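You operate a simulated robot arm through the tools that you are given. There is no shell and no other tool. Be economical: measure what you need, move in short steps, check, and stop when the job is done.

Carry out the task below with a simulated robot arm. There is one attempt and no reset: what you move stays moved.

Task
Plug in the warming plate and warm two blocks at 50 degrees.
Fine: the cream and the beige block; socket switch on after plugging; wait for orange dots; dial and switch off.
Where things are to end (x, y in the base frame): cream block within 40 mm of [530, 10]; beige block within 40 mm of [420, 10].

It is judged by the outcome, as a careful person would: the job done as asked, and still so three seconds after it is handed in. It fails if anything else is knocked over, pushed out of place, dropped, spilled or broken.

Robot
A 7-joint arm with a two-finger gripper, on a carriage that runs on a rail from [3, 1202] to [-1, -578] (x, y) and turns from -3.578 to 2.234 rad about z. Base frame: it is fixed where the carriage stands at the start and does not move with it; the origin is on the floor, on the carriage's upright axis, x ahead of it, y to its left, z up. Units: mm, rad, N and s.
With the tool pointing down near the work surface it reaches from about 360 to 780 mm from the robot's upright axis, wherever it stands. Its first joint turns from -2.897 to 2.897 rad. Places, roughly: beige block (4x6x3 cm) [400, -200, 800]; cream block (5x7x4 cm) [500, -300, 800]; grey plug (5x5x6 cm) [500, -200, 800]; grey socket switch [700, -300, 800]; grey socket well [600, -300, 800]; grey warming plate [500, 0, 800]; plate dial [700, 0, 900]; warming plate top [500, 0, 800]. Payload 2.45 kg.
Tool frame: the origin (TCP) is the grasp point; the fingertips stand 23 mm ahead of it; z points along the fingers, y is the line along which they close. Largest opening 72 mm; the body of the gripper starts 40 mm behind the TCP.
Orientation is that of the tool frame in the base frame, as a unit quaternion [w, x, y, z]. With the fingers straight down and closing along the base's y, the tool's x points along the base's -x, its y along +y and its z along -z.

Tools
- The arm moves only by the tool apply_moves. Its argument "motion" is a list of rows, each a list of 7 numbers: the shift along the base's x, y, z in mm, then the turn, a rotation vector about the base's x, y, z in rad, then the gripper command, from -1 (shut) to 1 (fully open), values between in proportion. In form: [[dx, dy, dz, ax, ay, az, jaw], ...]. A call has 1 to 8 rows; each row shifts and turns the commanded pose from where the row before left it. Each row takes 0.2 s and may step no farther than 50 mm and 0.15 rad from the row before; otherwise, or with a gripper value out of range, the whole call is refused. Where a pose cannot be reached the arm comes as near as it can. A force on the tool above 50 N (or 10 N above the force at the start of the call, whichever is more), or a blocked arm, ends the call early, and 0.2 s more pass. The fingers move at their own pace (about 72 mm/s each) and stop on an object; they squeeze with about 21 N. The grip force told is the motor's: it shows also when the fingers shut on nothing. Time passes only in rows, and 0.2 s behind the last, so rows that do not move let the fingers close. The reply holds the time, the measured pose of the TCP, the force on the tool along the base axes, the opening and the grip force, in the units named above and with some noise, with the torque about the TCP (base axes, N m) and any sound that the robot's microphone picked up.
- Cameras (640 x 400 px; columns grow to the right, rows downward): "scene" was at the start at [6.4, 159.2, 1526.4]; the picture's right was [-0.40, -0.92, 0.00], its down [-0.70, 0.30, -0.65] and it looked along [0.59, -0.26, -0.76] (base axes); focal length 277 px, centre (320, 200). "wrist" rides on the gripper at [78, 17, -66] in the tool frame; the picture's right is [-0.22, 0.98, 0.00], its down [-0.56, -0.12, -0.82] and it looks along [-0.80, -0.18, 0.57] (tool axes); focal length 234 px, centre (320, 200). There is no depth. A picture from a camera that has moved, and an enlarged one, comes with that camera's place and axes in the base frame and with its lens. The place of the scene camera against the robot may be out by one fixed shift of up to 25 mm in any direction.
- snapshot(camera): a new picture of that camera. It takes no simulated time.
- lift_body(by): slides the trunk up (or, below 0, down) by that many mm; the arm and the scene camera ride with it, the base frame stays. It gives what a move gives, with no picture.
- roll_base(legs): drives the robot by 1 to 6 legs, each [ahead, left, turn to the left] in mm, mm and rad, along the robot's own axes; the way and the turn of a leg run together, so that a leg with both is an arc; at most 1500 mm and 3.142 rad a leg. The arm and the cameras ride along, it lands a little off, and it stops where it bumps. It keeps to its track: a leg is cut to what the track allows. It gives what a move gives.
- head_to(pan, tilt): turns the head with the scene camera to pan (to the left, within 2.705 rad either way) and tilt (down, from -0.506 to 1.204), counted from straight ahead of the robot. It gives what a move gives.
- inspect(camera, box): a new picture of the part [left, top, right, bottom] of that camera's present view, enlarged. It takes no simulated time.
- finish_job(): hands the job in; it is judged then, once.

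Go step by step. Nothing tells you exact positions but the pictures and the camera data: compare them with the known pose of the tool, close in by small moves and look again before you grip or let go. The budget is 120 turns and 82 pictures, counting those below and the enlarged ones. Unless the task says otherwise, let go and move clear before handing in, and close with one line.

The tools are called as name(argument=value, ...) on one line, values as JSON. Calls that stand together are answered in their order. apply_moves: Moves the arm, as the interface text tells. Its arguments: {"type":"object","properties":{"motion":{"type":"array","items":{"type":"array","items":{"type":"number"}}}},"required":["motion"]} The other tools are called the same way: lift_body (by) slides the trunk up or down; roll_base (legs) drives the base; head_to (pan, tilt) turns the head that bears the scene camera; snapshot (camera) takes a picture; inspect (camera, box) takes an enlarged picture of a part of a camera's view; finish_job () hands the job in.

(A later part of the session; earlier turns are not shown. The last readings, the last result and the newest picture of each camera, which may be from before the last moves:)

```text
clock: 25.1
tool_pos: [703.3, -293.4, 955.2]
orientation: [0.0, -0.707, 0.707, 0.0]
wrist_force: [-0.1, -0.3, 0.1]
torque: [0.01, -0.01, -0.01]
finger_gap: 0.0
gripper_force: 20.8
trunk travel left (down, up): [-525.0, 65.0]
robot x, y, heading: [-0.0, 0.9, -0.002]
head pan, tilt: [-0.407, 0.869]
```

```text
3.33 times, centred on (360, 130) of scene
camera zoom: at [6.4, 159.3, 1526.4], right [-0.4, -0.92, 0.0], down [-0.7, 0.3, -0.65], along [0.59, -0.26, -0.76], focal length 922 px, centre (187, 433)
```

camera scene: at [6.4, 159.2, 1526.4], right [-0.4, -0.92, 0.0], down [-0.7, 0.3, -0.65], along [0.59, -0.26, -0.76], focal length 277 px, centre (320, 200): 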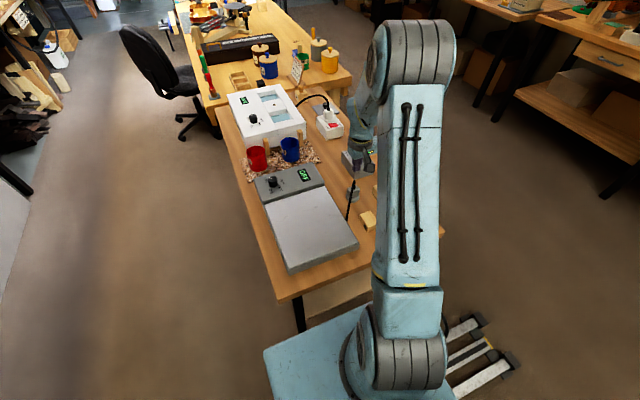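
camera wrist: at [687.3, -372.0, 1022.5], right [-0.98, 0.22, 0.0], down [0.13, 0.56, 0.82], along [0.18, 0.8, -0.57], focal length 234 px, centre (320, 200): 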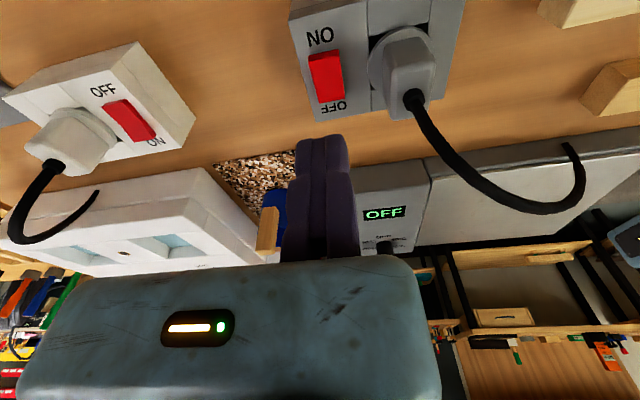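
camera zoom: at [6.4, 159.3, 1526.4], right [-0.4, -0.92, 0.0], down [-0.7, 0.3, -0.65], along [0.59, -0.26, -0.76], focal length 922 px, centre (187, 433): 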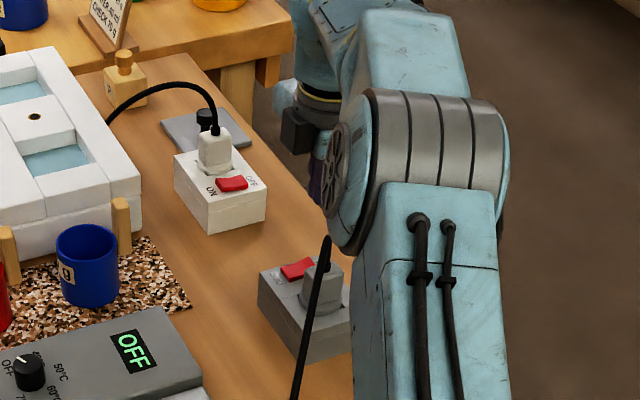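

The rocker is at x≈701, y -302…-261; the ON end is under the closed fingers. I descend and press carefully.

apply_moves(motion=[[-1, 0, -30, 0, 0, 0, -1], [0, 0, -25, 0, 0, 0, -1], [0, 0, -14, 0, 0, 0, -1], [0, 0, -4, 0, 0, 0, -1], [0, 0, -3, 0, 0, 0, -1], [0, 0, -3, 0, 0, 0, -1]])

inspect(camera="wrist", box=[240, 20, 400, 160])

```text
clock: 26.5
tool_pos: [702.4, -293.4, 876.3]
orientation: [0.001, 0.707, -0.707, -0.001]
wrist_force: [-0.4, -0.3, 0.5]
torque: [0.02, -0.03, 0.03]
finger_gap: 0.0
gripper_force: 21.0
trunk travel left (down, up): [-525.0, 65.0]
robot x, y, heading: [2.8, -4.5, 0.003]
head pan, tilt: [-0.407, 0.869]
```

```text
2.86 times, centred on (320, 90) of wrist
camera zoom: at [686.4, -372.0, 943.7], right [-0.98, 0.22, 0.0], down [0.13, 0.56, 0.82], along [0.18, 0.8, -0.57], focal length 669 px, centre (320, 514)
```

zoom: 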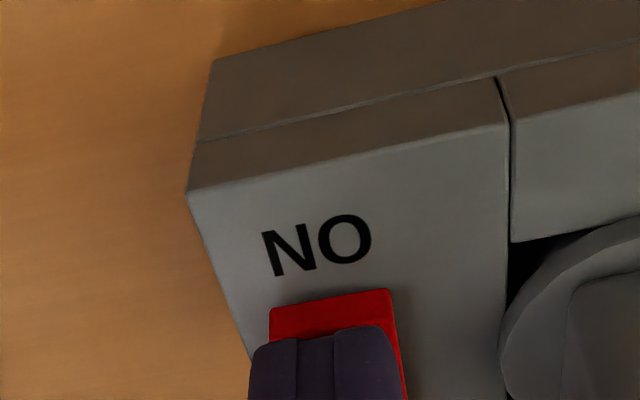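

The fingertips are right above the ON end. I press on in small steps and listen for a click.

apply_moves(motion=[[0, 0, -3, 0, 0, 0, -1], [0, 0, -3, 0, 0, 0, -1], [0, 0, -2, 0, 0, 0, -1], [0, 0, -2, 0, 0, 0, -1]])

inspect(camera="wrist", box=[240, 20, 400, 160])

```text
clock: 27.5
tool_pos: [702.0, -293.9, 872.5]
orientation: [0.0, -0.707, 0.707, -0.003]
wrist_force: [-3.7, -2.9, 23.4]
torque: [0.05, 0.16, 0.06]
finger_gap: 5.9
gripper_force: 28.1
trunk travel left (down, up): [-525.0, 65.0]
robot x, y, heading: [-0.3, -1.2, 0.001]
head pan, tilt: [-0.407, 0.869]
```

```text
2.86 times, centred on (320, 90) of wrist
camera zoom: at [685.6, -372.5, 938.5], right [-0.98, 0.22, 0.0], down [0.12, 0.56, 0.82], along [0.18, 0.8, -0.58], focal length 669 px, centre (320, 514)
```

zoom: 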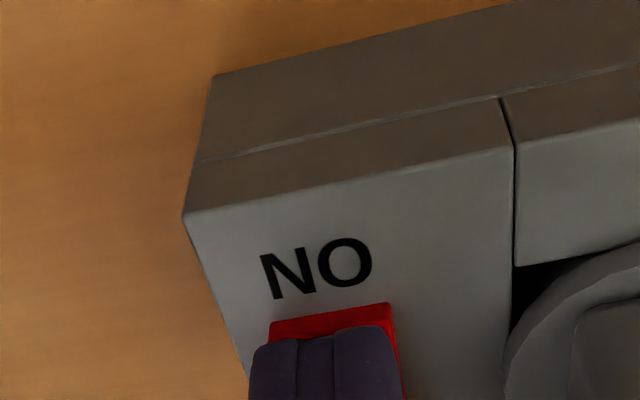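

apply_moves(motion=[[0, 0, -2, 0, 0, 0, -1], [0, 0, -2, 0, 0, 0, -1], [0, 0, -2, 0, 0, 0, -1]])

inspect(camera="wrist", box=[240, 20, 400, 160])

```text
clock: 28.3
tool_pos: [703.7, -295.6, 871.7]
orientation: [0.002, -0.705, 0.709, -0.008]
wrist_force: [-2.5, 0.0, 14.9]
torque: [0.15, 0.12, -0.19]
finger_gap: 0.0
gripper_force: 28.3
trunk travel left (down, up): [-525.0, 65.0]
robot x, y, heading: [0.2, 1.9, 0.003]
head pan, tilt: [-0.407, 0.869]
stopped in row 3: the force on the tool passed its limit at 51 N (the readings are from after the stop); the commanded pose is now the measured one
```

```text
2.86 times, centred on (320, 90) of wrist
camera zoom: at [686.5, -373.3, 938.6], right [-0.98, 0.22, -0.01], down [0.12, 0.57, 0.82], along [0.19, 0.79, -0.58], focal length 669 px, centre (320, 514)
```

zoom: 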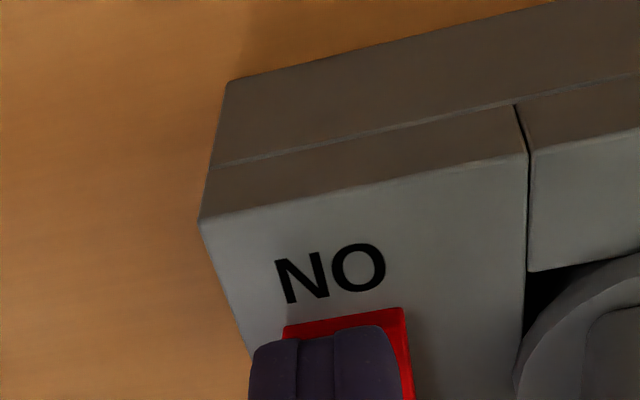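

The limit was reached; I lift off and see whether the rocker flipped.

apply_moves(motion=[[0, 0, 15, 0, 0, 0, -1], [0, 0, 30, 0, 0, 0, -1], [0, 0, 35, 0, 0, 0, -1]])

inspect(camera="wrist", box=[260, 0, 420, 140])

```text
clock: 29.1
tool_pos: [705.2, -295.9, 947.5]
orientation: [0.001, -0.707, 0.707, -0.005]
wrist_force: [0.0, 1.3, 0.4]
torque: [0.04, -0.04, -0.03]
finger_gap: 0.0
gripper_force: 28.4
trunk travel left (down, up): [-525.0, 65.0]
robot x, y, heading: [-2.5, -1.5, -0.001]
head pan, tilt: [-0.407, 0.869]
```

```text
2.86 times, centred on (340, 70) of wrist
camera zoom: at [687.2, -373.3, 1014.5], right [-0.98, 0.22, -0.01], down [0.12, 0.56, 0.82], along [0.18, 0.8, -0.58], focal length 669 px, centre (263, 571)
```

zoom: 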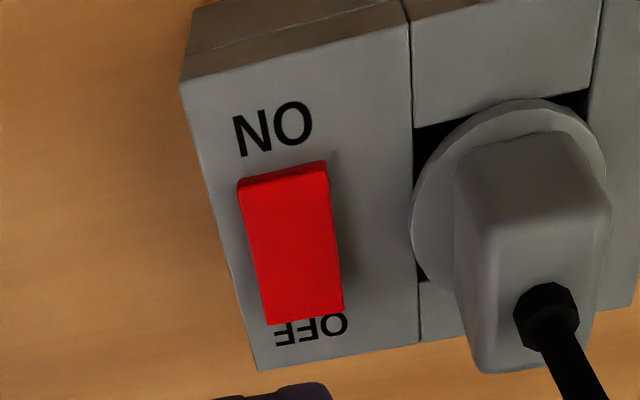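

The OFF label is now half hidden by the raised OFF end, so it appears flipped to ON. I confirm with the scene camera, also reading the display and dial.

inspect(camera="scene", box=[240, 120, 400, 220])

inspect(camera="scene", box=[320, 115, 380, 175])

```text
4.00 times, centred on (320, 170) of scene
camera zoom: at [6.5, 159.3, 1526.3], right [-0.4, -0.92, 0.0], down [-0.7, 0.3, -0.65], along [0.59, -0.26, -0.76], focal length 1107 px, centre (320, 320)
```

zoom: 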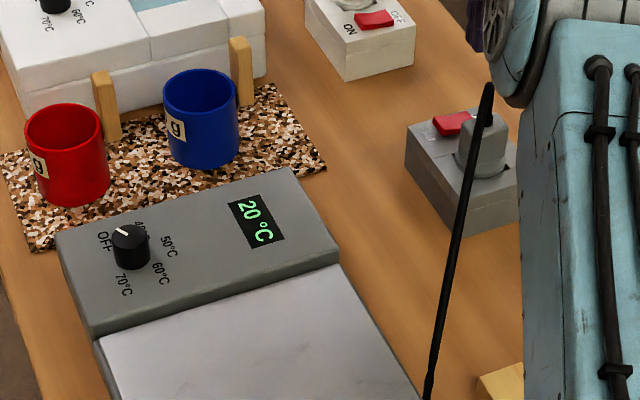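

```text
6.67 times, centred on (350, 145) of scene
camera zoom: at [6.5, 159.3, 1526.3], right [-0.4, -0.92, 0.0], down [-0.7, 0.3, -0.65], along [0.59, -0.26, -0.76], focal length 1845 px, centre (120, 567)
```

zoom: 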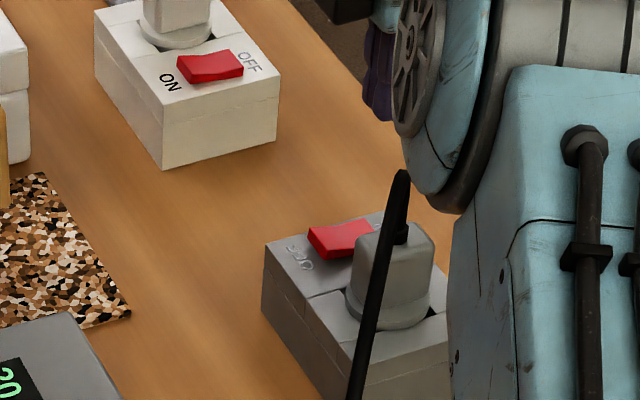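

Display reads 20 °C, so plug and switch work. Now blocks first: I turn the tool back and travel high to above the beige block.

apply_moves(motion=[[0, 0, 35, 0, 0, -0.14, -1], [0, 0, 30, 0, 0, -0.143, -1], [-40, 18, 0, 0, 0, -0.143, -1], [-42, 18, 0, 0, 0, -0.143, 0], [-42, 18, 0, 0, 0, -0.143, 0.6], [-42, 18, 0, 0, 0, -0.143, 0.6], [-42, 18, 0, 0, 0, -0.143, 0.6], [-42, 18, 0, 0, 0, -0.143, 0.6]])

apply_moves(motion=[[-38, 23, 0, 0, 0, -0.143, 0.6], [0, 0, -30, 0, 0, -0.143, 0.6], [0, 0, -40, 0, 0, -0.144, 0.6], [0, 0, -30, 0, 0, 0, 0.6], [0, 0, -15, 0, 0, 0, 0.6]])

snapshot(camera="wrist")

```text
clock: 30.9
tool_pos: [453.2, -187.2, 1013.6]
orientation: [-0.002, -0.212, 0.977, -0.005]
wrist_force: [-0.1, 0.4, -0.4]
torque: [-0.02, -0.02, -0.04]
finger_gap: 57.4
gripper_force: 0.1
trunk travel left (down, up): [-525.0, 65.0]
robot x, y, heading: [-2.5, -2.3, 0.001]
head pan, tilt: [-0.407, 0.869]
```

```text
clock: 32.1
tool_pos: [417.0, -164.5, 900.2]
orientation: [-0.003, 0.001, 1.0, -0.004]
wrist_force: [-0.3, -0.3, 0.1]
torque: [0.03, 0.02, -0.01]
finger_gap: 57.7
gripper_force: 0.0
trunk travel left (down, up): [-525.0, 65.0]
robot x, y, heading: [2.8, 0.8, -0.0]
head pan, tilt: [-0.407, 0.869]
```

```text
35 pictures are left
camera wrist: at [340.0, -147.4, 966.5], right [0.22, 0.98, -0.01], down [0.56, -0.12, 0.82], along [0.8, -0.18, -0.58], focal length 234 px, centre (320, 200)
```

wrist: 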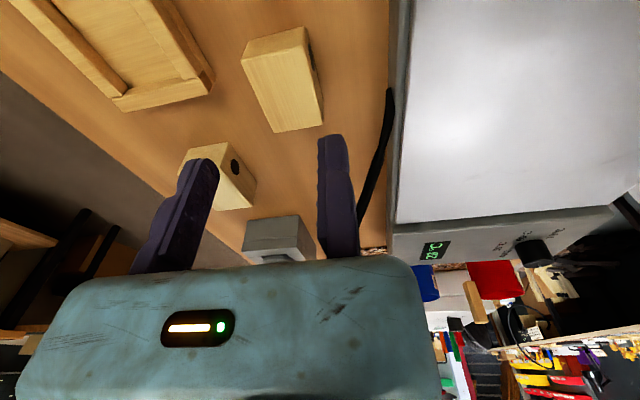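

The beige block is where I computed (+y face y≈-170). I descend around it to TCP z 820 and close.

apply_moves(motion=[[0, 0, -30, 0, 0, 0, 0.6], [0, 0, -25, 0, 0, 0, 0.6], [0, 0, -15, 0, 0, 0, 0.6], [0, 0, -8, 0, 0, 0, 0.6], [0, 0, 0, 0, 0, 0, 0.2], [0, 0, 0, 0, 0, 0, -1], [0, 0, 0, 0, 0, 0, -1], [0, 0, 0, 0, 0, 0, -1]])

snapshot(camera="wrist")

```text
clock: 33.9
tool_pos: [417.3, -164.0, 820.6]
orientation: [-0.002, 0.001, 1.0, -0.004]
wrist_force: [0.0, 0.0, -0.2]
torque: [0.05, 0.01, 0.01]
finger_gap: 38.9
gripper_force: 21.1
trunk travel left (down, up): [-525.0, 65.0]
robot x, y, heading: [0.7, -3.0, 0.004]
head pan, tilt: [-0.407, 0.869]
```

```text
34 pictures are left
camera wrist: at [340.8, -147.3, 887.4], right [0.22, 0.98, -0.01], down [0.56, -0.12, 0.82], along [0.8, -0.18, -0.58], focal length 234 px, centre (320, 200)
```

wrist: 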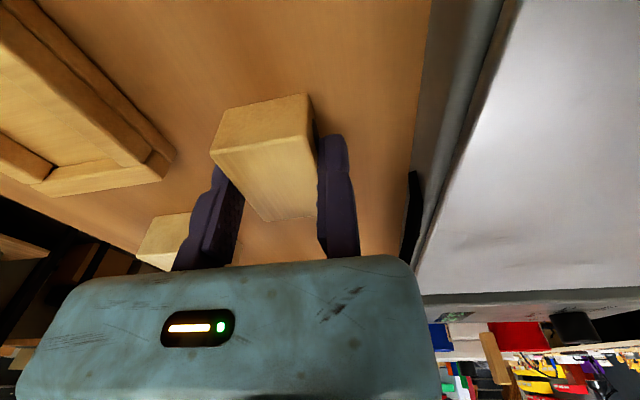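

Beige held (38.9 mm). I lift it and carry it over the plate at (420,10).

apply_moves(motion=[[0, 0, 20, 0, 0, 0, -1], [0, 0, 40, 0, 0, 0, -1], [0, 0, 40, 0, 0, 0, -1], [1, 40, 0, 0, 0, 0, -1], [1, 40, 0, 0, 0, 0, -1], [1, 40, 0, 0, 0, 0, -1], [1, 40, 0, 0, 0, 0, -1], [0, 35, 0, 0, 0, 0, -1]])

snapshot(camera="wrist")

snapshot(camera="scene")

```text
clock: 35.7
tool_pos: [421.1, 32.7, 921.5]
orientation: [-0.003, 0.001, 1.0, -0.004]
wrist_force: [-0.2, -1.2, -0.1]
torque: [-0.01, 0.05, -0.02]
finger_gap: 38.9
gripper_force: 21.2
trunk travel left (down, up): [-525.0, 65.0]
robot x, y, heading: [4.4, 0.1, -0.004]
head pan, tilt: [-0.407, 0.869]
```

```text
33 pictures are left
camera wrist: at [345.9, 49.7, 988.1], right [0.22, 0.98, -0.01], down [0.56, -0.12, 0.82], along [0.8, -0.18, -0.58], focal length 234 px, centre (320, 200)
```

wrist: 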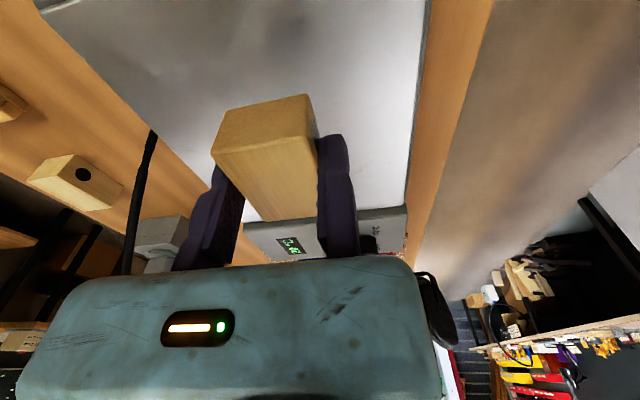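

```text
32 pictures are left
camera scene: at [6.4, 159.3, 1526.4], right [-0.4, -0.92, 0.0], down [-0.7, 0.3, -0.65], along [0.59, -0.26, -0.76], focal length 277 px, centre (320, 200)
```

scene: 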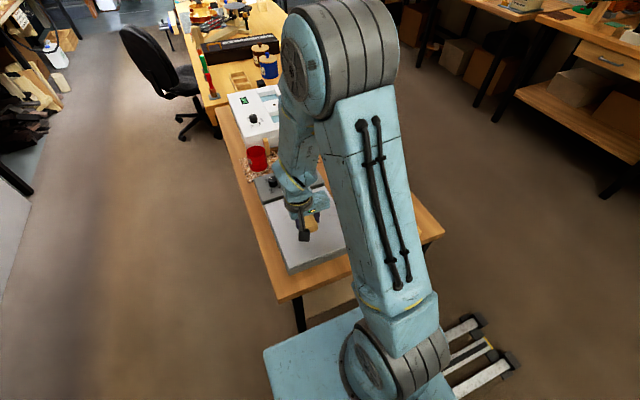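

Above the plate at (420,11). I lower until it touches.

apply_moves(motion=[[0, 0, -25, 0, 0, 0, -1], [0, 0, -12, 0, 0, 0, -1], [0, 0, -6, 0, 0, 0, -1], [0, 0, -4, 0, 0, 0, -1], [0, 0, -4, 0, 0, 0, -1], [0, 0, -3, 0, 0, 0, -1]])

```text
clock: 37.1
tool_pos: [420.4, 31.1, 867.2]
orientation: [-0.002, 0.001, 1.0, -0.005]
wrist_force: [-0.3, -0.2, -0.3]
torque: [0.01, -0.03, 0.0]
finger_gap: 38.5
gripper_force: 21.0
trunk travel left (down, up): [-525.0, 65.0]
robot x, y, heading: [1.0, -2.7, 0.001]
head pan, tilt: [-0.407, 0.869]
```

apply_moves(motion=[[0, 0, -3, 0, 0, 0, -1], [0, 0, -3, 0, 0, 0, -1], [0, 0, -2, 0, 0, 0, -1]])

snapshot(camera="wrist")

```text
clock: 37.9
tool_pos: [421.6, 31.5, 860.5]
orientation: [-0.003, 0.0, 1.0, -0.005]
wrist_force: [0.8, -2.4, 17.4]
torque: [-0.24, 0.09, 0.03]
finger_gap: 39.3
gripper_force: 20.6
trunk travel left (down, up): [-525.0, 65.0]
robot x, y, heading: [0.8, 0.4, 0.001]
head pan, tilt: [-0.407, 0.869]
```

```text
31 pictures are left
camera wrist: at [344.2, 48.7, 926.6], right [0.22, 0.98, -0.01], down [0.56, -0.12, 0.82], along [0.8, -0.18, -0.57], focal length 234 px, centre (320, 200)
```

wrist: 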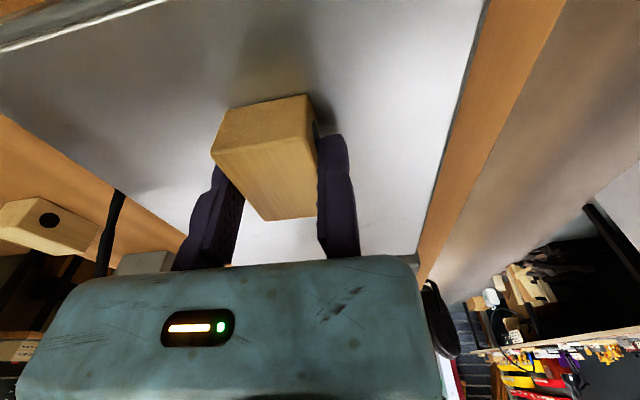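

Contact with the plate (top z≈833). I release, rise and go to above the cream block.

apply_moves(motion=[[0, 0, 1, 0, 0, 0, 0], [0, 0, 0, 0, 0, 0, 0.3], [0, 4, 0, 0, 0, 0, 0.5], [0, 0, 30, 0, 0, 0, 0.85], [0, 0, 45, 0, 0, 0, 0.85], [0, -45, 20, 0, 0, 0, 0.85], [0, -50, 0, 0, 0, 0, 0.85], [0, -50, 0, 0, 0, 0, 0.85]])

apply_moves(motion=[[20, -45, 0, 0, 0, 0, 0.85], [20, -45, 0, 0, 0, 0, 0.85], [25, -42, 0, 0, 0, 0, 0.85], [10, -16, 0, 0, 0, 0, 0.85], [0, 0, -40, 0, 0, 0, 0.85]])

snapshot(camera="wrist")

inspect(camera="scene", box=[230, 140, 390, 290])

```text
clock: 39.7
tool_pos: [420.3, -109.1, 952.6]
orientation: [-0.003, 0.0, 1.0, -0.005]
wrist_force: [0.2, 0.3, 0.3]
torque: [-0.02, 0.0, 0.02]
finger_gap: 66.7
gripper_force: 0.1
trunk travel left (down, up): [-525.0, 65.0]
robot x, y, heading: [3.1, -0.3, -0.002]
head pan, tilt: [-0.407, 0.869]
```

```text
clock: 40.9
tool_pos: [494.2, -257.5, 914.0]
orientation: [-0.003, 0.001, 1.0, -0.004]
wrist_force: [0.1, 0.5, 0.3]
torque: [0.0, -0.01, -0.02]
finger_gap: 66.6
gripper_force: 0.1
trunk travel left (down, up): [-525.0, 65.0]
robot x, y, heading: [2.3, -0.9, 0.003]
head pan, tilt: [-0.407, 0.869]
```

```text
30 pictures are left
camera wrist: at [417.1, -241.3, 980.7], right [0.22, 0.98, -0.01], down [0.56, -0.12, 0.82], along [0.8, -0.18, -0.58], focal length 234 px, centre (320, 200)
```

wrist: 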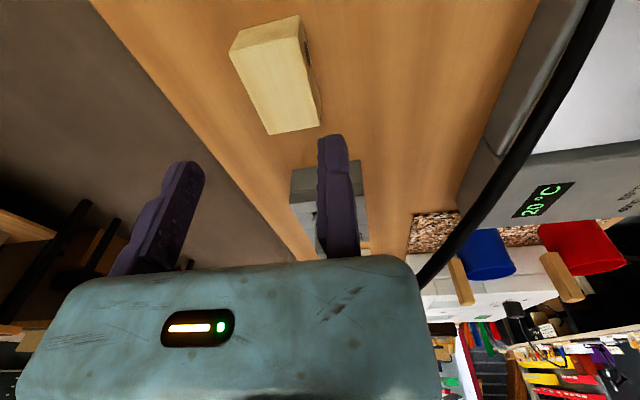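

```text
2.67 times, centred on (310, 215) of scene
camera zoom: at [6.0, 159.4, 1526.4], right [-0.4, -0.92, 0.0], down [-0.7, 0.3, -0.65], along [0.59, -0.26, -0.76], focal length 738 px, centre (347, 160)
```

zoom: 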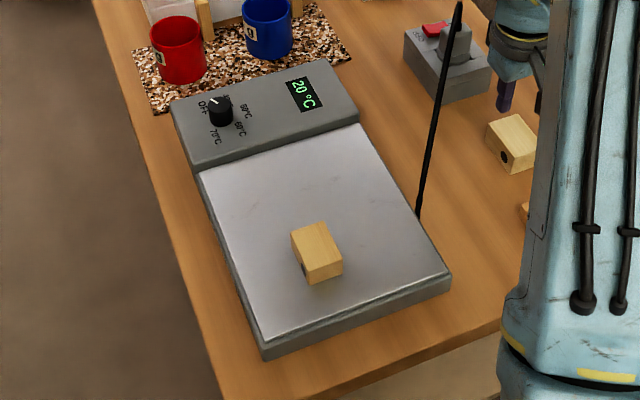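

Cream block between the fingers: +y face about y -266. I descend and grip it.

apply_moves(motion=[[-1, -2, -35, 0, 0, 0, 0.85], [0, 0, -30, 0, 0, 0, 0.85], [0, 0, -16, 0, 0, 0, 0.85], [0, 0, -9, 0, 0, 0, 0.85], [0, 0, 0, 0, 0, 0, 0.3], [0, 0, 0, 0, 0, 0, -1], [0, 0, 0, 0, 0, 0, -1], [0, 0, 0, 0, 0, 0, -1]])

snapshot(camera="wrist")

```text
clock: 42.7
tool_pos: [493.1, -260.2, 824.6]
orientation: [-0.003, 0.0, 1.0, -0.005]
wrist_force: [0.2, 0.3, 0.2]
torque: [0.01, 0.0, 0.02]
finger_gap: 44.2
gripper_force: 21.0
trunk travel left (down, up): [-525.0, 65.0]
robot x, y, heading: [-1.3, 0.6, 0.004]
head pan, tilt: [-0.407, 0.869]
```

```text
28 pictures are left
camera wrist: at [417.1, -243.8, 892.1], right [0.22, 0.98, -0.01], down [0.56, -0.12, 0.82], along [0.8, -0.18, -0.58], focal length 234 px, centre (320, 200)
```

wrist: 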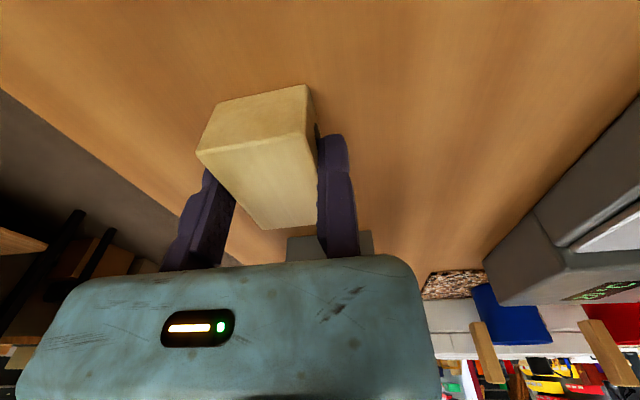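

Cream held (44 mm). I lift high, skirt round the cord's low end, and carry to (530,10).

apply_moves(motion=[[0, 0, 25, 0, 0, 0, -1], [0, 0, 40, 0, 0, 0, -1], [0, 0, 40, 0, 0, 0, -1], [-20, 0, 35, 0, 0, 0, -1], [-40, 15, 0, 0, 0, 0, -1], [0, 45, 0, 0, 0, 0, -1], [0, 45, 0, 0, 0, 0, -1], [0, 48, 0, 0, 0, 0, -1]])

apply_moves(motion=[[0, 46, 0, 0, 0, 0, -1], [25, 35, 0, 0, 0, 0, -1], [35, 30, 0, 0, 0, 0, -1], [38, 30, 0, 0, 0, 0, -1], [0, 0, -30, 0, 0, 0, -1], [0, 0, -20, 0, 0, 0, -1]])

snapshot(camera="wrist")

inspect(camera="scene", box=[230, 140, 390, 290])

```text
clock: 44.5
tool_pos: [435.9, -105.9, 965.7]
orientation: [-0.003, 0.001, 1.0, -0.005]
wrist_force: [0.8, -0.1, -0.6]
torque: [0.01, -0.01, 0.0]
finger_gap: 43.7
gripper_force: 21.4
trunk travel left (down, up): [-525.0, 65.0]
robot x, y, heading: [-4.5, -2.2, 0.0]
head pan, tilt: [-0.407, 0.869]
```

```text
clock: 45.9
tool_pos: [532.6, 31.9, 914.9]
orientation: [-0.003, 0.001, 1.0, -0.005]
wrist_force: [0.3, 0.4, -0.7]
torque: [0.03, 0.02, 0.01]
finger_gap: 44.1
gripper_force: 21.1
trunk travel left (down, up): [-525.0, 65.0]
robot x, y, heading: [0.2, -0.8, -0.0]
head pan, tilt: [-0.407, 0.869]
```

```text
27 pictures are left
camera wrist: at [455.8, 49.4, 981.5], right [0.22, 0.98, -0.01], down [0.56, -0.12, 0.82], along [0.8, -0.18, -0.58], focal length 234 px, centre (320, 200)
```

wrist: 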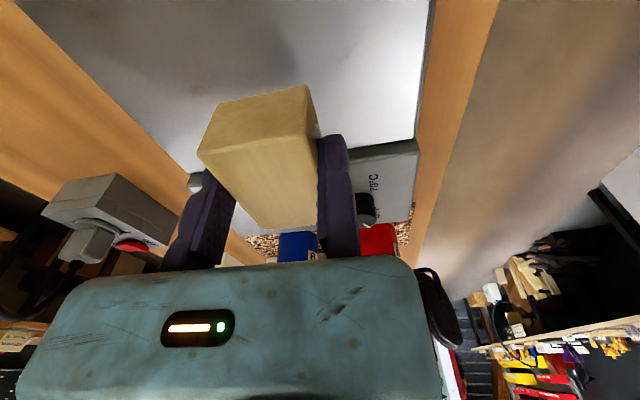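

```text
2.67 times, centred on (310, 215) of scene
camera zoom: at [6.4, 159.2, 1526.4], right [-0.4, -0.92, 0.0], down [-0.7, 0.3, -0.65], along [0.59, -0.26, -0.76], focal length 738 px, centre (347, 160)
```

zoom: 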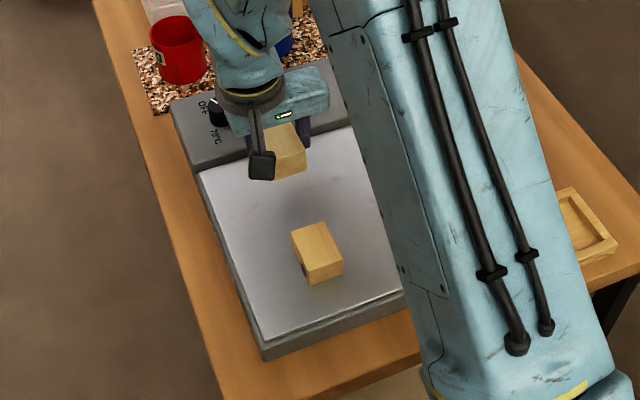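

Positioned at about (530.5,8). I lower to contact (expected TCP z≈866) and release.

apply_moves(motion=[[0, 2, -25, 0, 0, 0, -1], [0, 0, -12, 0, 0, 0, -1], [0, 0, -6, 0, 0, 0, -1], [0, 0, -3, 0, 0, 0, -1], [0, 0, -2.5, 0, 0, 0, -1]])

```text
clock: 47.1
tool_pos: [530.8, 35.9, 865.6]
orientation: [-0.004, 0.001, 1.0, -0.004]
wrist_force: [0.8, -0.4, -0.4]
torque: [0.06, 0.02, -0.01]
finger_gap: 43.9
gripper_force: 20.8
trunk travel left (down, up): [-525.0, 65.0]
robot x, y, heading: [0.6, -0.3, -0.002]
head pan, tilt: [-0.407, 0.869]
```

apply_moves(motion=[[0, 0, -1.5, 0, 0, 0, -1], [0, 0, -1.5, 0, 0, 0, -1]])

```text
clock: 47.7
tool_pos: [532.8, 36.2, 864.3]
orientation: [-0.002, 0.001, 1.0, -0.005]
wrist_force: [0.5, 0.3, 9.6]
torque: [-0.01, 0.06, 0.03]
finger_gap: 44.0
gripper_force: 20.7
trunk travel left (down, up): [-525.0, 65.0]
robot x, y, heading: [-1.0, 2.3, 0.001]
head pan, tilt: [-0.407, 0.869]
```

Contact. I release, rise, and look at the dial.

apply_moves(motion=[[0, 0, 0, 0, 0, 0, 0], [0, 0, 0, 0, 0, 0, 0.5], [0, 4, 0, 0, 0, 0, 0.6], [0, 0, 30, 0, 0, 0, 0.6], [0, 0, 45, 0, 0, 0, 0.6], [0, 20, 20, 0, 0, 0, 0.6]])

snapshot(camera="wrist")

inspect(camera="scene", box=[230, 140, 390, 290])

```text
clock: 49.1
tool_pos: [532.2, 62.3, 958.1]
orientation: [-0.002, 0.0, 1.0, -0.004]
wrist_force: [-0.9, -0.2, -0.3]
torque: [0.01, -0.02, 0.0]
finger_gap: 57.7
gripper_force: 0.1
trunk travel left (down, up): [-525.0, 65.0]
robot x, y, heading: [-3.9, -0.9, -0.0]
head pan, tilt: [-0.407, 0.869]
```

```text
25 pictures are left
camera wrist: at [456.1, 78.8, 1025.1], right [0.22, 0.98, -0.01], down [0.56, -0.12, 0.82], along [0.8, -0.18, -0.58], focal length 234 px, centre (320, 200)
```

wrist: 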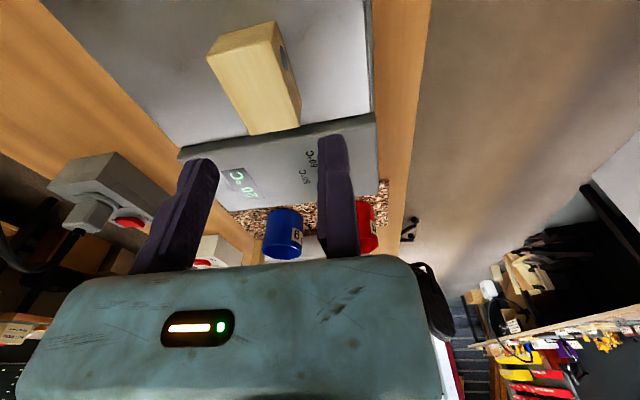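

```text
2.67 times, centred on (310, 215) of scene
camera zoom: at [6.0, 159.1, 1526.4], right [-0.4, -0.92, 0.0], down [-0.7, 0.3, -0.65], along [0.59, -0.26, -0.76], focal length 738 px, centre (347, 160)
```

zoom: 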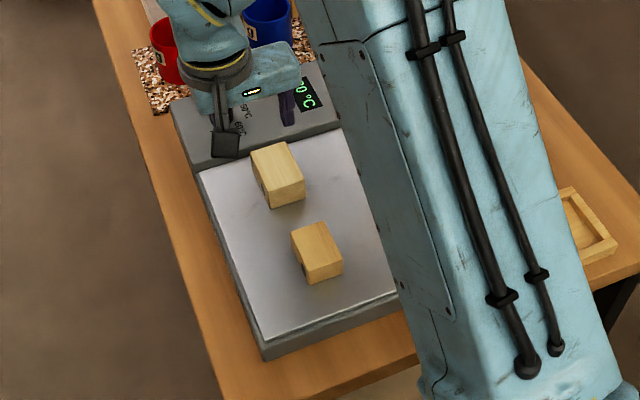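

Both blocks stand on the plate. I move so that the dial shows between the fingers.

apply_moves(motion=[[35, 10, 0, 0, 0, 0, 0.6], [30, 10, 0, 0, 0, 0, 0.6]])

inspect(camera="wrist", box=[180, 40, 360, 180])

```text
clock: 49.7
tool_pos: [596.5, 81.5, 959.1]
orientation: [-0.004, -0.001, 1.0, -0.005]
wrist_force: [-0.2, -0.6, -0.8]
torque: [-0.04, 0.01, 0.01]
finger_gap: 57.5
gripper_force: 0.1
trunk travel left (down, up): [-525.0, 65.0]
robot x, y, heading: [-0.0, 0.4, 0.005]
head pan, tilt: [-0.407, 0.869]
```

```text
2.86 times, centred on (270, 110) of wrist
camera zoom: at [520.3, 99.1, 1025.7], right [0.22, 0.98, -0.01], down [0.56, -0.12, 0.82], along [0.8, -0.18, -0.58], focal length 669 px, centre (463, 457)
```

zoom: 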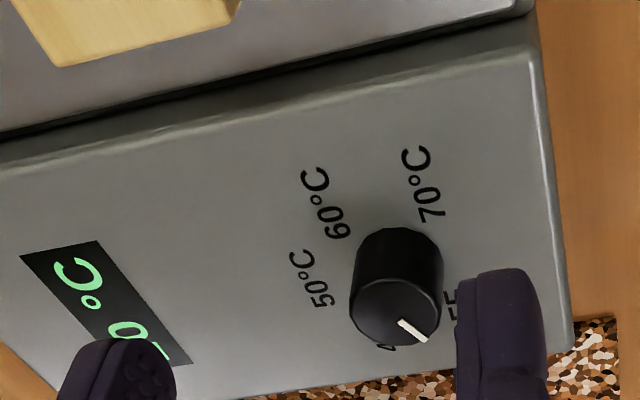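

Label angles: OFF at +30°, 40 at -30°, 50 at -90° (60° apart); the dial axis is near (660,46), knob 28 mm wide, top z≈862. To reach 50 I must turn it 120° clockwise, so I pre-turn the tool +60° and go over it.

apply_moves(motion=[[7, -4, 0, 0.01, -0.008, 0.14, 0.3], [7, -4, 0, 0, 0, 0.1496, 0.3], [7, -4, 0, 0, 0, 0.1496, 0.3], [7, -4, 0, 0, 0, 0.1496, 0.3], [7, -4, 0, 0, 0, 0.1496, 0.3], [7, -4, 0, 0, 0, 0.1496, 0.3], [5.5, -2.5, 0, 0, 0, 0.149, 0.3], [0, 0, -35, 0, 0, 0, 0.3]])

inspect(camera="wrist", box=[180, 40, 420, 240])

```text
clock: 51.5
tool_pos: [646.2, 57.1, 923.6]
orientation: [0.002, -0.496, 0.868, 0.0]
wrist_force: [-0.3, 0.0, 0.5]
torque: [0.0, 0.0, 0.02]
finger_gap: 46.8
gripper_force: 0.1
trunk travel left (down, up): [-525.0, 65.0]
robot x, y, heading: [1.6, -1.7, 0.002]
head pan, tilt: [-0.407, 0.869]
```

```text
2.00 times, centred on (300, 140) of wrist
camera zoom: at [592.5, -3.1, 989.4], right [-0.73, 0.68, 0.0], down [0.39, 0.42, 0.82], along [0.56, 0.6, -0.57], focal length 468 px, centre (360, 320)
```

zoom: 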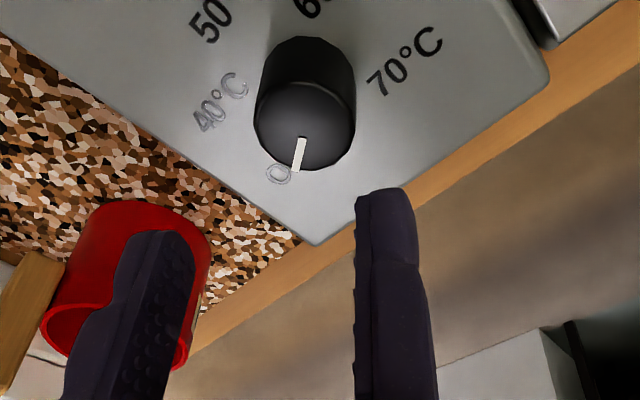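

Knob centre confirmed at (660.7,45.9), lying between the fingers. I correct 2 mm, lower to TCP z 870, and close.

apply_moves(motion=[[-1, -1.6, -20, 0, 0, 0, 0.3], [0, 0, -18, 0, 0, 0, 0.3], [0, 0, -10, 0, 0, 0, 0.3], [0, 0, -5, 0, 0, 0, 0.3]])

inspect(camera="wrist", box=[180, 40, 420, 240])

```text
clock: 52.5
tool_pos: [644.9, 52.8, 869.9]
orientation: [0.001, -0.494, 0.869, 0.001]
wrist_force: [0.4, -0.4, -0.2]
torque: [0.0, -0.01, 0.02]
finger_gap: 46.9
gripper_force: 0.1
trunk travel left (down, up): [-525.0, 65.0]
robot x, y, heading: [-0.9, -3.6, 0.003]
head pan, tilt: [-0.407, 0.869]
```

```text
2.00 times, centred on (300, 140) of wrist
camera zoom: at [590.7, -6.1, 936.3], right [-0.73, 0.69, 0.0], down [0.39, 0.42, 0.82], along [0.56, 0.6, -0.57], focal length 468 px, centre (360, 320)
```

zoom: 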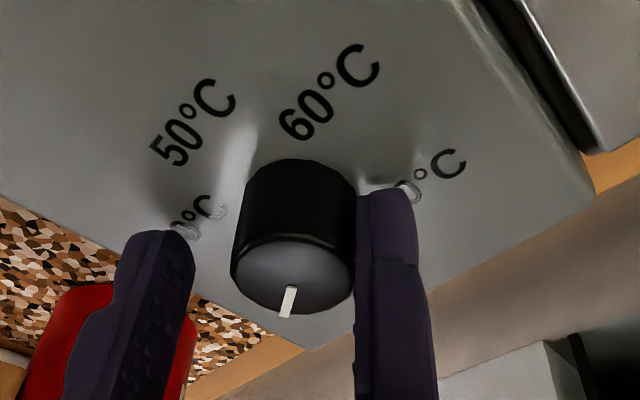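

The fixed finger is right beside the knob. I close.

apply_moves(motion=[[0, 0, 0, 0, 0, 0, 0], [0, 0, 0, 0, 0, 0, -0.2], [0, 0, 0, 0, 0, 0, -1], [0, 0, 0, 0, 0, 0, -1]])

```text
clock: 53.5
tool_pos: [645.3, 51.5, 870.5]
orientation: [0.002, -0.495, 0.869, 0.001]
wrist_force: [5.6, -3.3, -1.6]
torque: [-0.24, -0.62, 0.02]
finger_gap: 29.6
gripper_force: 45.3
trunk travel left (down, up): [-525.0, 65.0]
robot x, y, heading: [5.1, -1.7, -0.004]
head pan, tilt: [-0.407, 0.869]
```

Knob gripped (29.6 mm). I turn clockwise about its axis, 8 steps first.

apply_moves(motion=[[1.46, 2.09, 0, 0, 0, -0.1496, -1], [1.75, 1.84, 0, 0, 0, -0.1496, -1], [2.01, 1.56, 0, 0, 0, -0.1496, -1], [2.21, 1.24, 0, 0, 0, -0.1496, -1], [2.38, 0.9, 0, 0, 0, -0.1496, -1], [2.48, 0.54, 0, 0, 0, -0.1496, -1], [2.54, 0.16, 0, 0, 0, -0.1496, -1], [2.53, -0.22, 0, 0, 0, -0.1496, -1]])

inspect(camera="wrist", box=[180, 40, 420, 240])

```text
clock: 55.3
tool_pos: [660.8, 59.3, 870.0]
orientation: [0.0, 0.082, 0.997, 0.001]
wrist_force: [-15.7, -1.4, 0.9]
torque: [-0.78, -0.29, -0.22]
finger_gap: 29.5
gripper_force: 44.9
trunk travel left (down, up): [-525.0, 65.0]
robot x, y, heading: [-1.2, -1.0, -0.001]
head pan, tilt: [-0.407, 0.869]
```

```text
2.00 times, centred on (300, 140) of wrist
camera zoom: at [587.1, 88.9, 936.6], right [0.37, 0.93, 0.0], down [0.53, -0.21, 0.82], along [0.76, -0.31, -0.57], focal length 468 px, centre (360, 320)
```

zoom: 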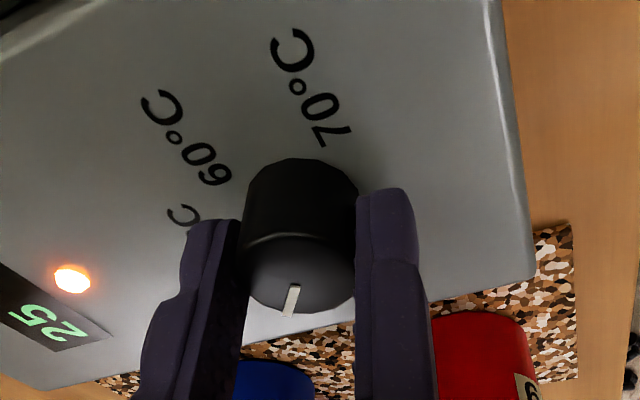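

The knob turns with the fingers; the heating lamp is on (25 °C). I finish the last 6 steps.

apply_moves(motion=[[2.0, -0.6, 0, 0, 0, -0.1496, -1], [1.9, -0.95, 0, 0, 0, -0.1496, -1], [1.9, -1.3, 0, 0, 0, -0.1496, -1], [1.7, -1.61, 0, 0, 0, -0.1496, -1], [1.5, -1.88, 0, 0, 0, -0.1496, -1], [1.2, -2.13, 0, 0, 0, -0.1496, -1]])

inspect(camera="wrist", box=[180, 40, 420, 240])

```text
clock: 56.7
tool_pos: [671.5, 53.8, 869.3]
orientation: [0.002, 0.505, 0.863, 0.0]
wrist_force: [-14.9, 9.9, -9.5]
torque: [-0.58, 0.16, -0.22]
finger_gap: 29.5
gripper_force: 45.1
trunk travel left (down, up): [-525.0, 65.0]
robot x, y, heading: [-0.7, -1.3, 0.004]
head pan, tilt: [-0.407, 0.869]
```

```text
2.00 times, centred on (300, 140) of wrist
camera zoom: at [648.9, 128.4, 936.6], right [0.96, 0.29, 0.0], down [0.16, -0.55, 0.82], along [0.24, -0.79, -0.57], focal length 468 px, centre (360, 320)
```

zoom: 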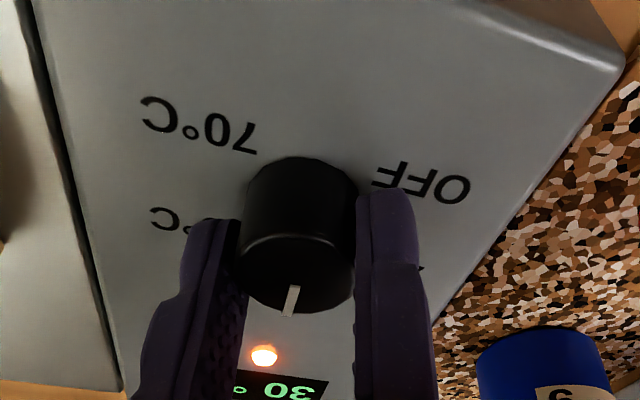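

No slip: 120° turned, display 30 °C and rising. I release, rise clear and check the dial.

apply_moves(motion=[[0, 0, 0, 0, 0, 0, -0.1], [0, 0, 0, 0, 0, 0, 0.3], [0, 0, 0, 0, 0, 0, 0.3], [0, 0, 30, 0, 0, 0, 0.3], [0, 0, 45, 0, 0, 0, 0.3], [0, 0, 45, 0, 0, 0, 0.3]])

inspect(camera="wrist", box=[180, 0, 420, 200])

inspect(camera="scene", box=[230, 130, 390, 250])

```text
clock: 58.1
tool_pos: [673.0, 50.1, 991.5]
orientation: [0.003, 0.505, 0.863, 0.0]
wrist_force: [-0.1, 0.0, 0.0]
torque: [-0.03, -0.02, -0.02]
finger_gap: 46.8
gripper_force: 0.0
trunk travel left (down, up): [-525.0, 65.0]
robot x, y, heading: [0.2, -1.0, -0.0]
head pan, tilt: [-0.407, 0.869]
```

```text
2.00 times, centred on (300, 100) of wrist
camera zoom: at [650.2, 125.2, 1057.2], right [0.96, 0.29, 0.0], down [0.16, -0.55, 0.82], along [0.24, -0.79, -0.57], focal length 468 px, centre (360, 400)
```

zoom: 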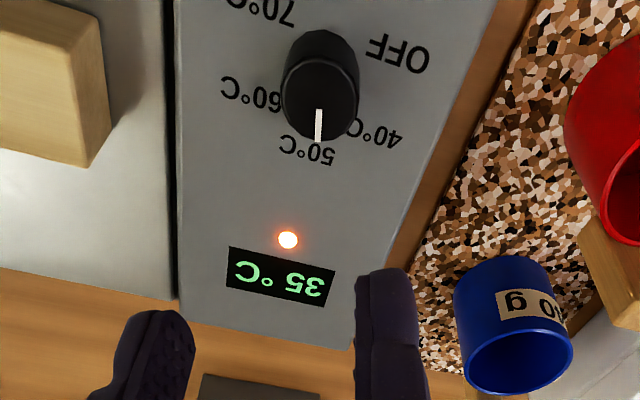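

```text
3.33 times, centred on (310, 190) of scene
camera zoom: at [6.4, 159.3, 1526.3], right [-0.4, -0.92, 0.0], down [-0.7, 0.3, -0.65], along [0.59, -0.26, -0.76], focal length 922 px, centre (353, 233)
```

zoom: 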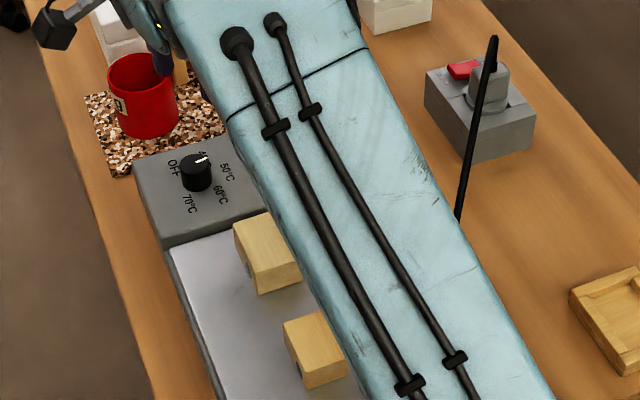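

Dial at 50, display 35 °C. I wait here; the dots are visible from the scene camera.

apply_moves(motion=[[0, 0, 0, 0, 0, 0, 0.3], [0, 0, 0, 0, 0, 0, 0.3], [0, 0, 0, 0, 0, 0, 0.3], [0, 0, 0, 0, 0, 0, 0.3], [0, 0, 0, 0, 0, 0, 0.3], [0, 0, 0, 0, 0, 0, 0.3], [0, 0, 0, 0, 0, 0, 0.3], [0, 0, 0, 0, 0, 0, 0.3]])

apply_moves(motion=[[0, 0, 0, 0, 0, 0, 0.3], [0, 0, 0, 0, 0, 0, 0.3], [0, 0, 0, 0, 0, 0, 0.3], [0, 0, 0, 0, 0, 0, 0.3], [0, 0, 0, 0, 0, 0, 0.3], [0, 0, 0, 0, 0, 0, 0.3], [0, 0, 0, 0, 0, 0, 0.3], [0, 0, 0, 0, 0, 0, 0.3]])

apply_moves(motion=[[0, 0, 0, 0, 0, 0, 0.3], [0, 0, 0, 0, 0, 0, 0.3], [0, 0, 0, 0, 0, 0, 0.3], [0, 0, 0, 0, 0, 0, 0.3], [0, 0, 0, 0, 0, 0, 0.3], [0, 0, 0, 0, 0, 0, 0.3], [0, 0, 0, 0, 0, 0, 0.3], [0, 0, 0, 0, 0, 0, 0.3]])

apply_moves(motion=[[0, 0, 0, 0, 0, 0, 0.3], [0, 0, 0, 0, 0, 0, 0.3], [0, 0, 0, 0, 0, 0, 0.3], [0, 0, 0, 0, 0, 0, 0.3], [0, 0, 0, 0, 0, 0, 0.3], [0, 0, 0, 0, 0, 0, 0.3], [0, 0, 0, 0, 0, 0, 0.3], [0, 0, 0, 0, 0, 0, 0.3]])

inspect(camera="scene", box=[270, 170, 340, 240])

```text
clock: 59.9
tool_pos: [671.7, 49.0, 989.1]
orientation: [0.002, 0.504, 0.864, 0.0]
wrist_force: [0.2, -0.2, -1.1]
torque: [0.03, -0.02, 0.01]
finger_gap: 46.9
gripper_force: 0.1
trunk travel left (down, up): [-525.0, 65.0]
robot x, y, heading: [-1.1, -2.0, 0.002]
head pan, tilt: [-0.407, 0.869]
```

```text
clock: 61.7
tool_pos: [672.5, 51.2, 990.2]
orientation: [0.002, 0.504, 0.864, 0.001]
wrist_force: [0.8, -0.6, 0.7]
torque: [0.02, 0.01, -0.01]
finger_gap: 46.6
gripper_force: 0.1
trunk travel left (down, up): [-525.0, 65.0]
robot x, y, heading: [1.2, 1.2, 0.001]
head pan, tilt: [-0.407, 0.869]
```

```text
clock: 63.5
tool_pos: [672.4, 48.8, 991.0]
orientation: [0.002, 0.505, 0.863, -0.001]
wrist_force: [-0.2, -0.2, 0.3]
torque: [0.01, 0.02, -0.01]
finger_gap: 46.7
gripper_force: 0.0
trunk travel left (down, up): [-525.0, 65.0]
robot x, y, heading: [1.1, -1.0, 0.002]
head pan, tilt: [-0.407, 0.869]
```

```text
clock: 65.3
tool_pos: [672.2, 50.0, 991.2]
orientation: [0.002, 0.505, 0.863, 0.0]
wrist_force: [0.8, 0.3, -1.3]
torque: [0.03, -0.02, -0.03]
finger_gap: 46.8
gripper_force: 0.1
trunk travel left (down, up): [-525.0, 65.0]
robot x, y, heading: [-1.1, 1.7, 0.0]
head pan, tilt: [-0.407, 0.869]
```

```text
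5.71 times, centred on (305, 205) of scene
camera zoom: at [6.4, 159.3, 1526.4], right [-0.4, -0.92, 0.0], down [-0.7, 0.3, -0.65], along [0.59, -0.26, -0.76], focal length 1581 px, centre (406, 171)
```

zoom: 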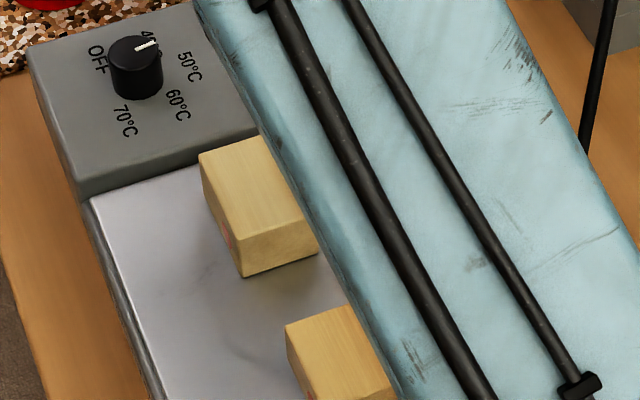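

The dots begin to colour. I wait longer and look again.

apply_moves(motion=[[0, 0, 0, 0, 0, 0, 0.3], [0, 0, 0, 0, 0, 0, 0.3], [0, 0, 0, 0, 0, 0, 0.3], [0, 0, 0, 0, 0, 0, 0.3], [0, 0, 0, 0, 0, 0, 0.3], [0, 0, 0, 0, 0, 0, 0.3], [0, 0, 0, 0, 0, 0, 0.3], [0, 0, 0, 0, 0, 0, 0.3]])

apply_moves(motion=[[0, 0, 0, 0, 0, 0, 0.3], [0, 0, 0, 0, 0, 0, 0.3], [0, 0, 0, 0, 0, 0, 0.3], [0, 0, 0, 0, 0, 0, 0.3], [0, 0, 0, 0, 0, 0, 0.3], [0, 0, 0, 0, 0, 0, 0.3], [0, 0, 0, 0, 0, 0, 0.3], [0, 0, 0, 0, 0, 0, 0.3]])

apply_moves(motion=[[0, 0, 0, 0, 0, 0, 0.3], [0, 0, 0, 0, 0, 0, 0.3], [0, 0, 0, 0, 0, 0, 0.3], [0, 0, 0, 0, 0, 0, 0.3], [0, 0, 0, 0, 0, 0, 0.3], [0, 0, 0, 0, 0, 0, 0.3], [0, 0, 0, 0, 0, 0, 0.3], [0, 0, 0, 0, 0, 0, 0.3]])

inspect(camera="scene", box=[280, 185, 330, 245])

inspect(camera="wrist", box=[180, 0, 420, 200])

```text
clock: 67.1
tool_pos: [673.0, 51.0, 992.1]
orientation: [0.001, 0.504, 0.863, 0.0]
wrist_force: [-0.5, -0.1, 0.1]
torque: [0.0, 0.03, -0.03]
finger_gap: 46.7
gripper_force: 0.0
trunk travel left (down, up): [-525.0, 65.0]
robot x, y, heading: [-3.1, 1.3, -0.005]
head pan, tilt: [-0.407, 0.869]
```

```text
clock: 68.9
tool_pos: [671.1, 49.9, 989.8]
orientation: [0.002, 0.505, 0.863, 0.0]
wrist_force: [-0.1, 0.4, -0.5]
torque: [0.01, -0.02, 0.01]
finger_gap: 46.6
gripper_force: 0.0
trunk travel left (down, up): [-525.0, 65.0]
robot x, y, heading: [0.2, 1.5, -0.001]
head pan, tilt: [-0.407, 0.869]
```

```text
clock: 70.7
tool_pos: [672.8, 50.0, 991.1]
orientation: [0.002, 0.504, 0.864, 0.0]
wrist_force: [-0.2, -0.7, -0.5]
torque: [-0.02, -0.01, 0.01]
finger_gap: 47.0
gripper_force: 0.0
trunk travel left (down, up): [-525.0, 65.0]
robot x, y, heading: [-2.4, 2.0, -0.002]
head pan, tilt: [-0.407, 0.869]
```

```text
6.67 times, centred on (305, 215) of scene
camera zoom: at [6.4, 159.3, 1526.4], right [-0.4, -0.92, 0.0], down [-0.7, 0.3, -0.65], along [0.59, -0.26, -0.76], focal length 1845 px, centre (420, 100)
```

zoom: 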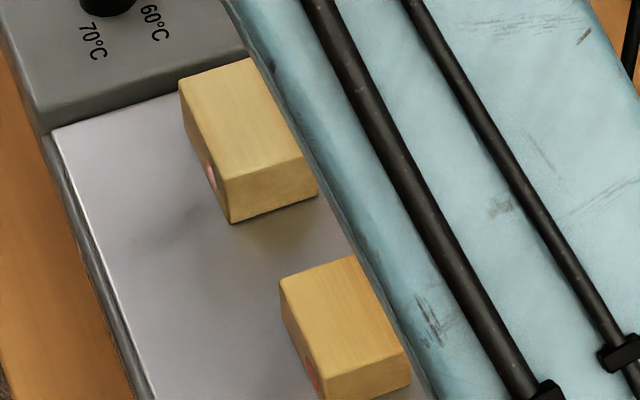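

```text
2.00 times, centred on (300, 100) of wrist
camera zoom: at [650.3, 125.3, 1056.9], right [0.96, 0.29, 0.0], down [0.16, -0.55, 0.82], along [0.24, -0.79, -0.57], focal length 468 px, centre (360, 400)
```

zoom: 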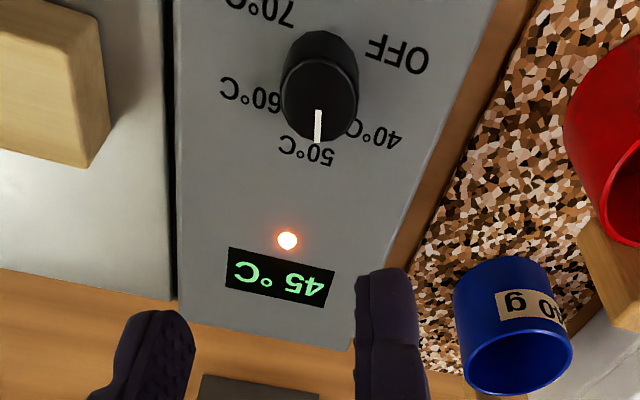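

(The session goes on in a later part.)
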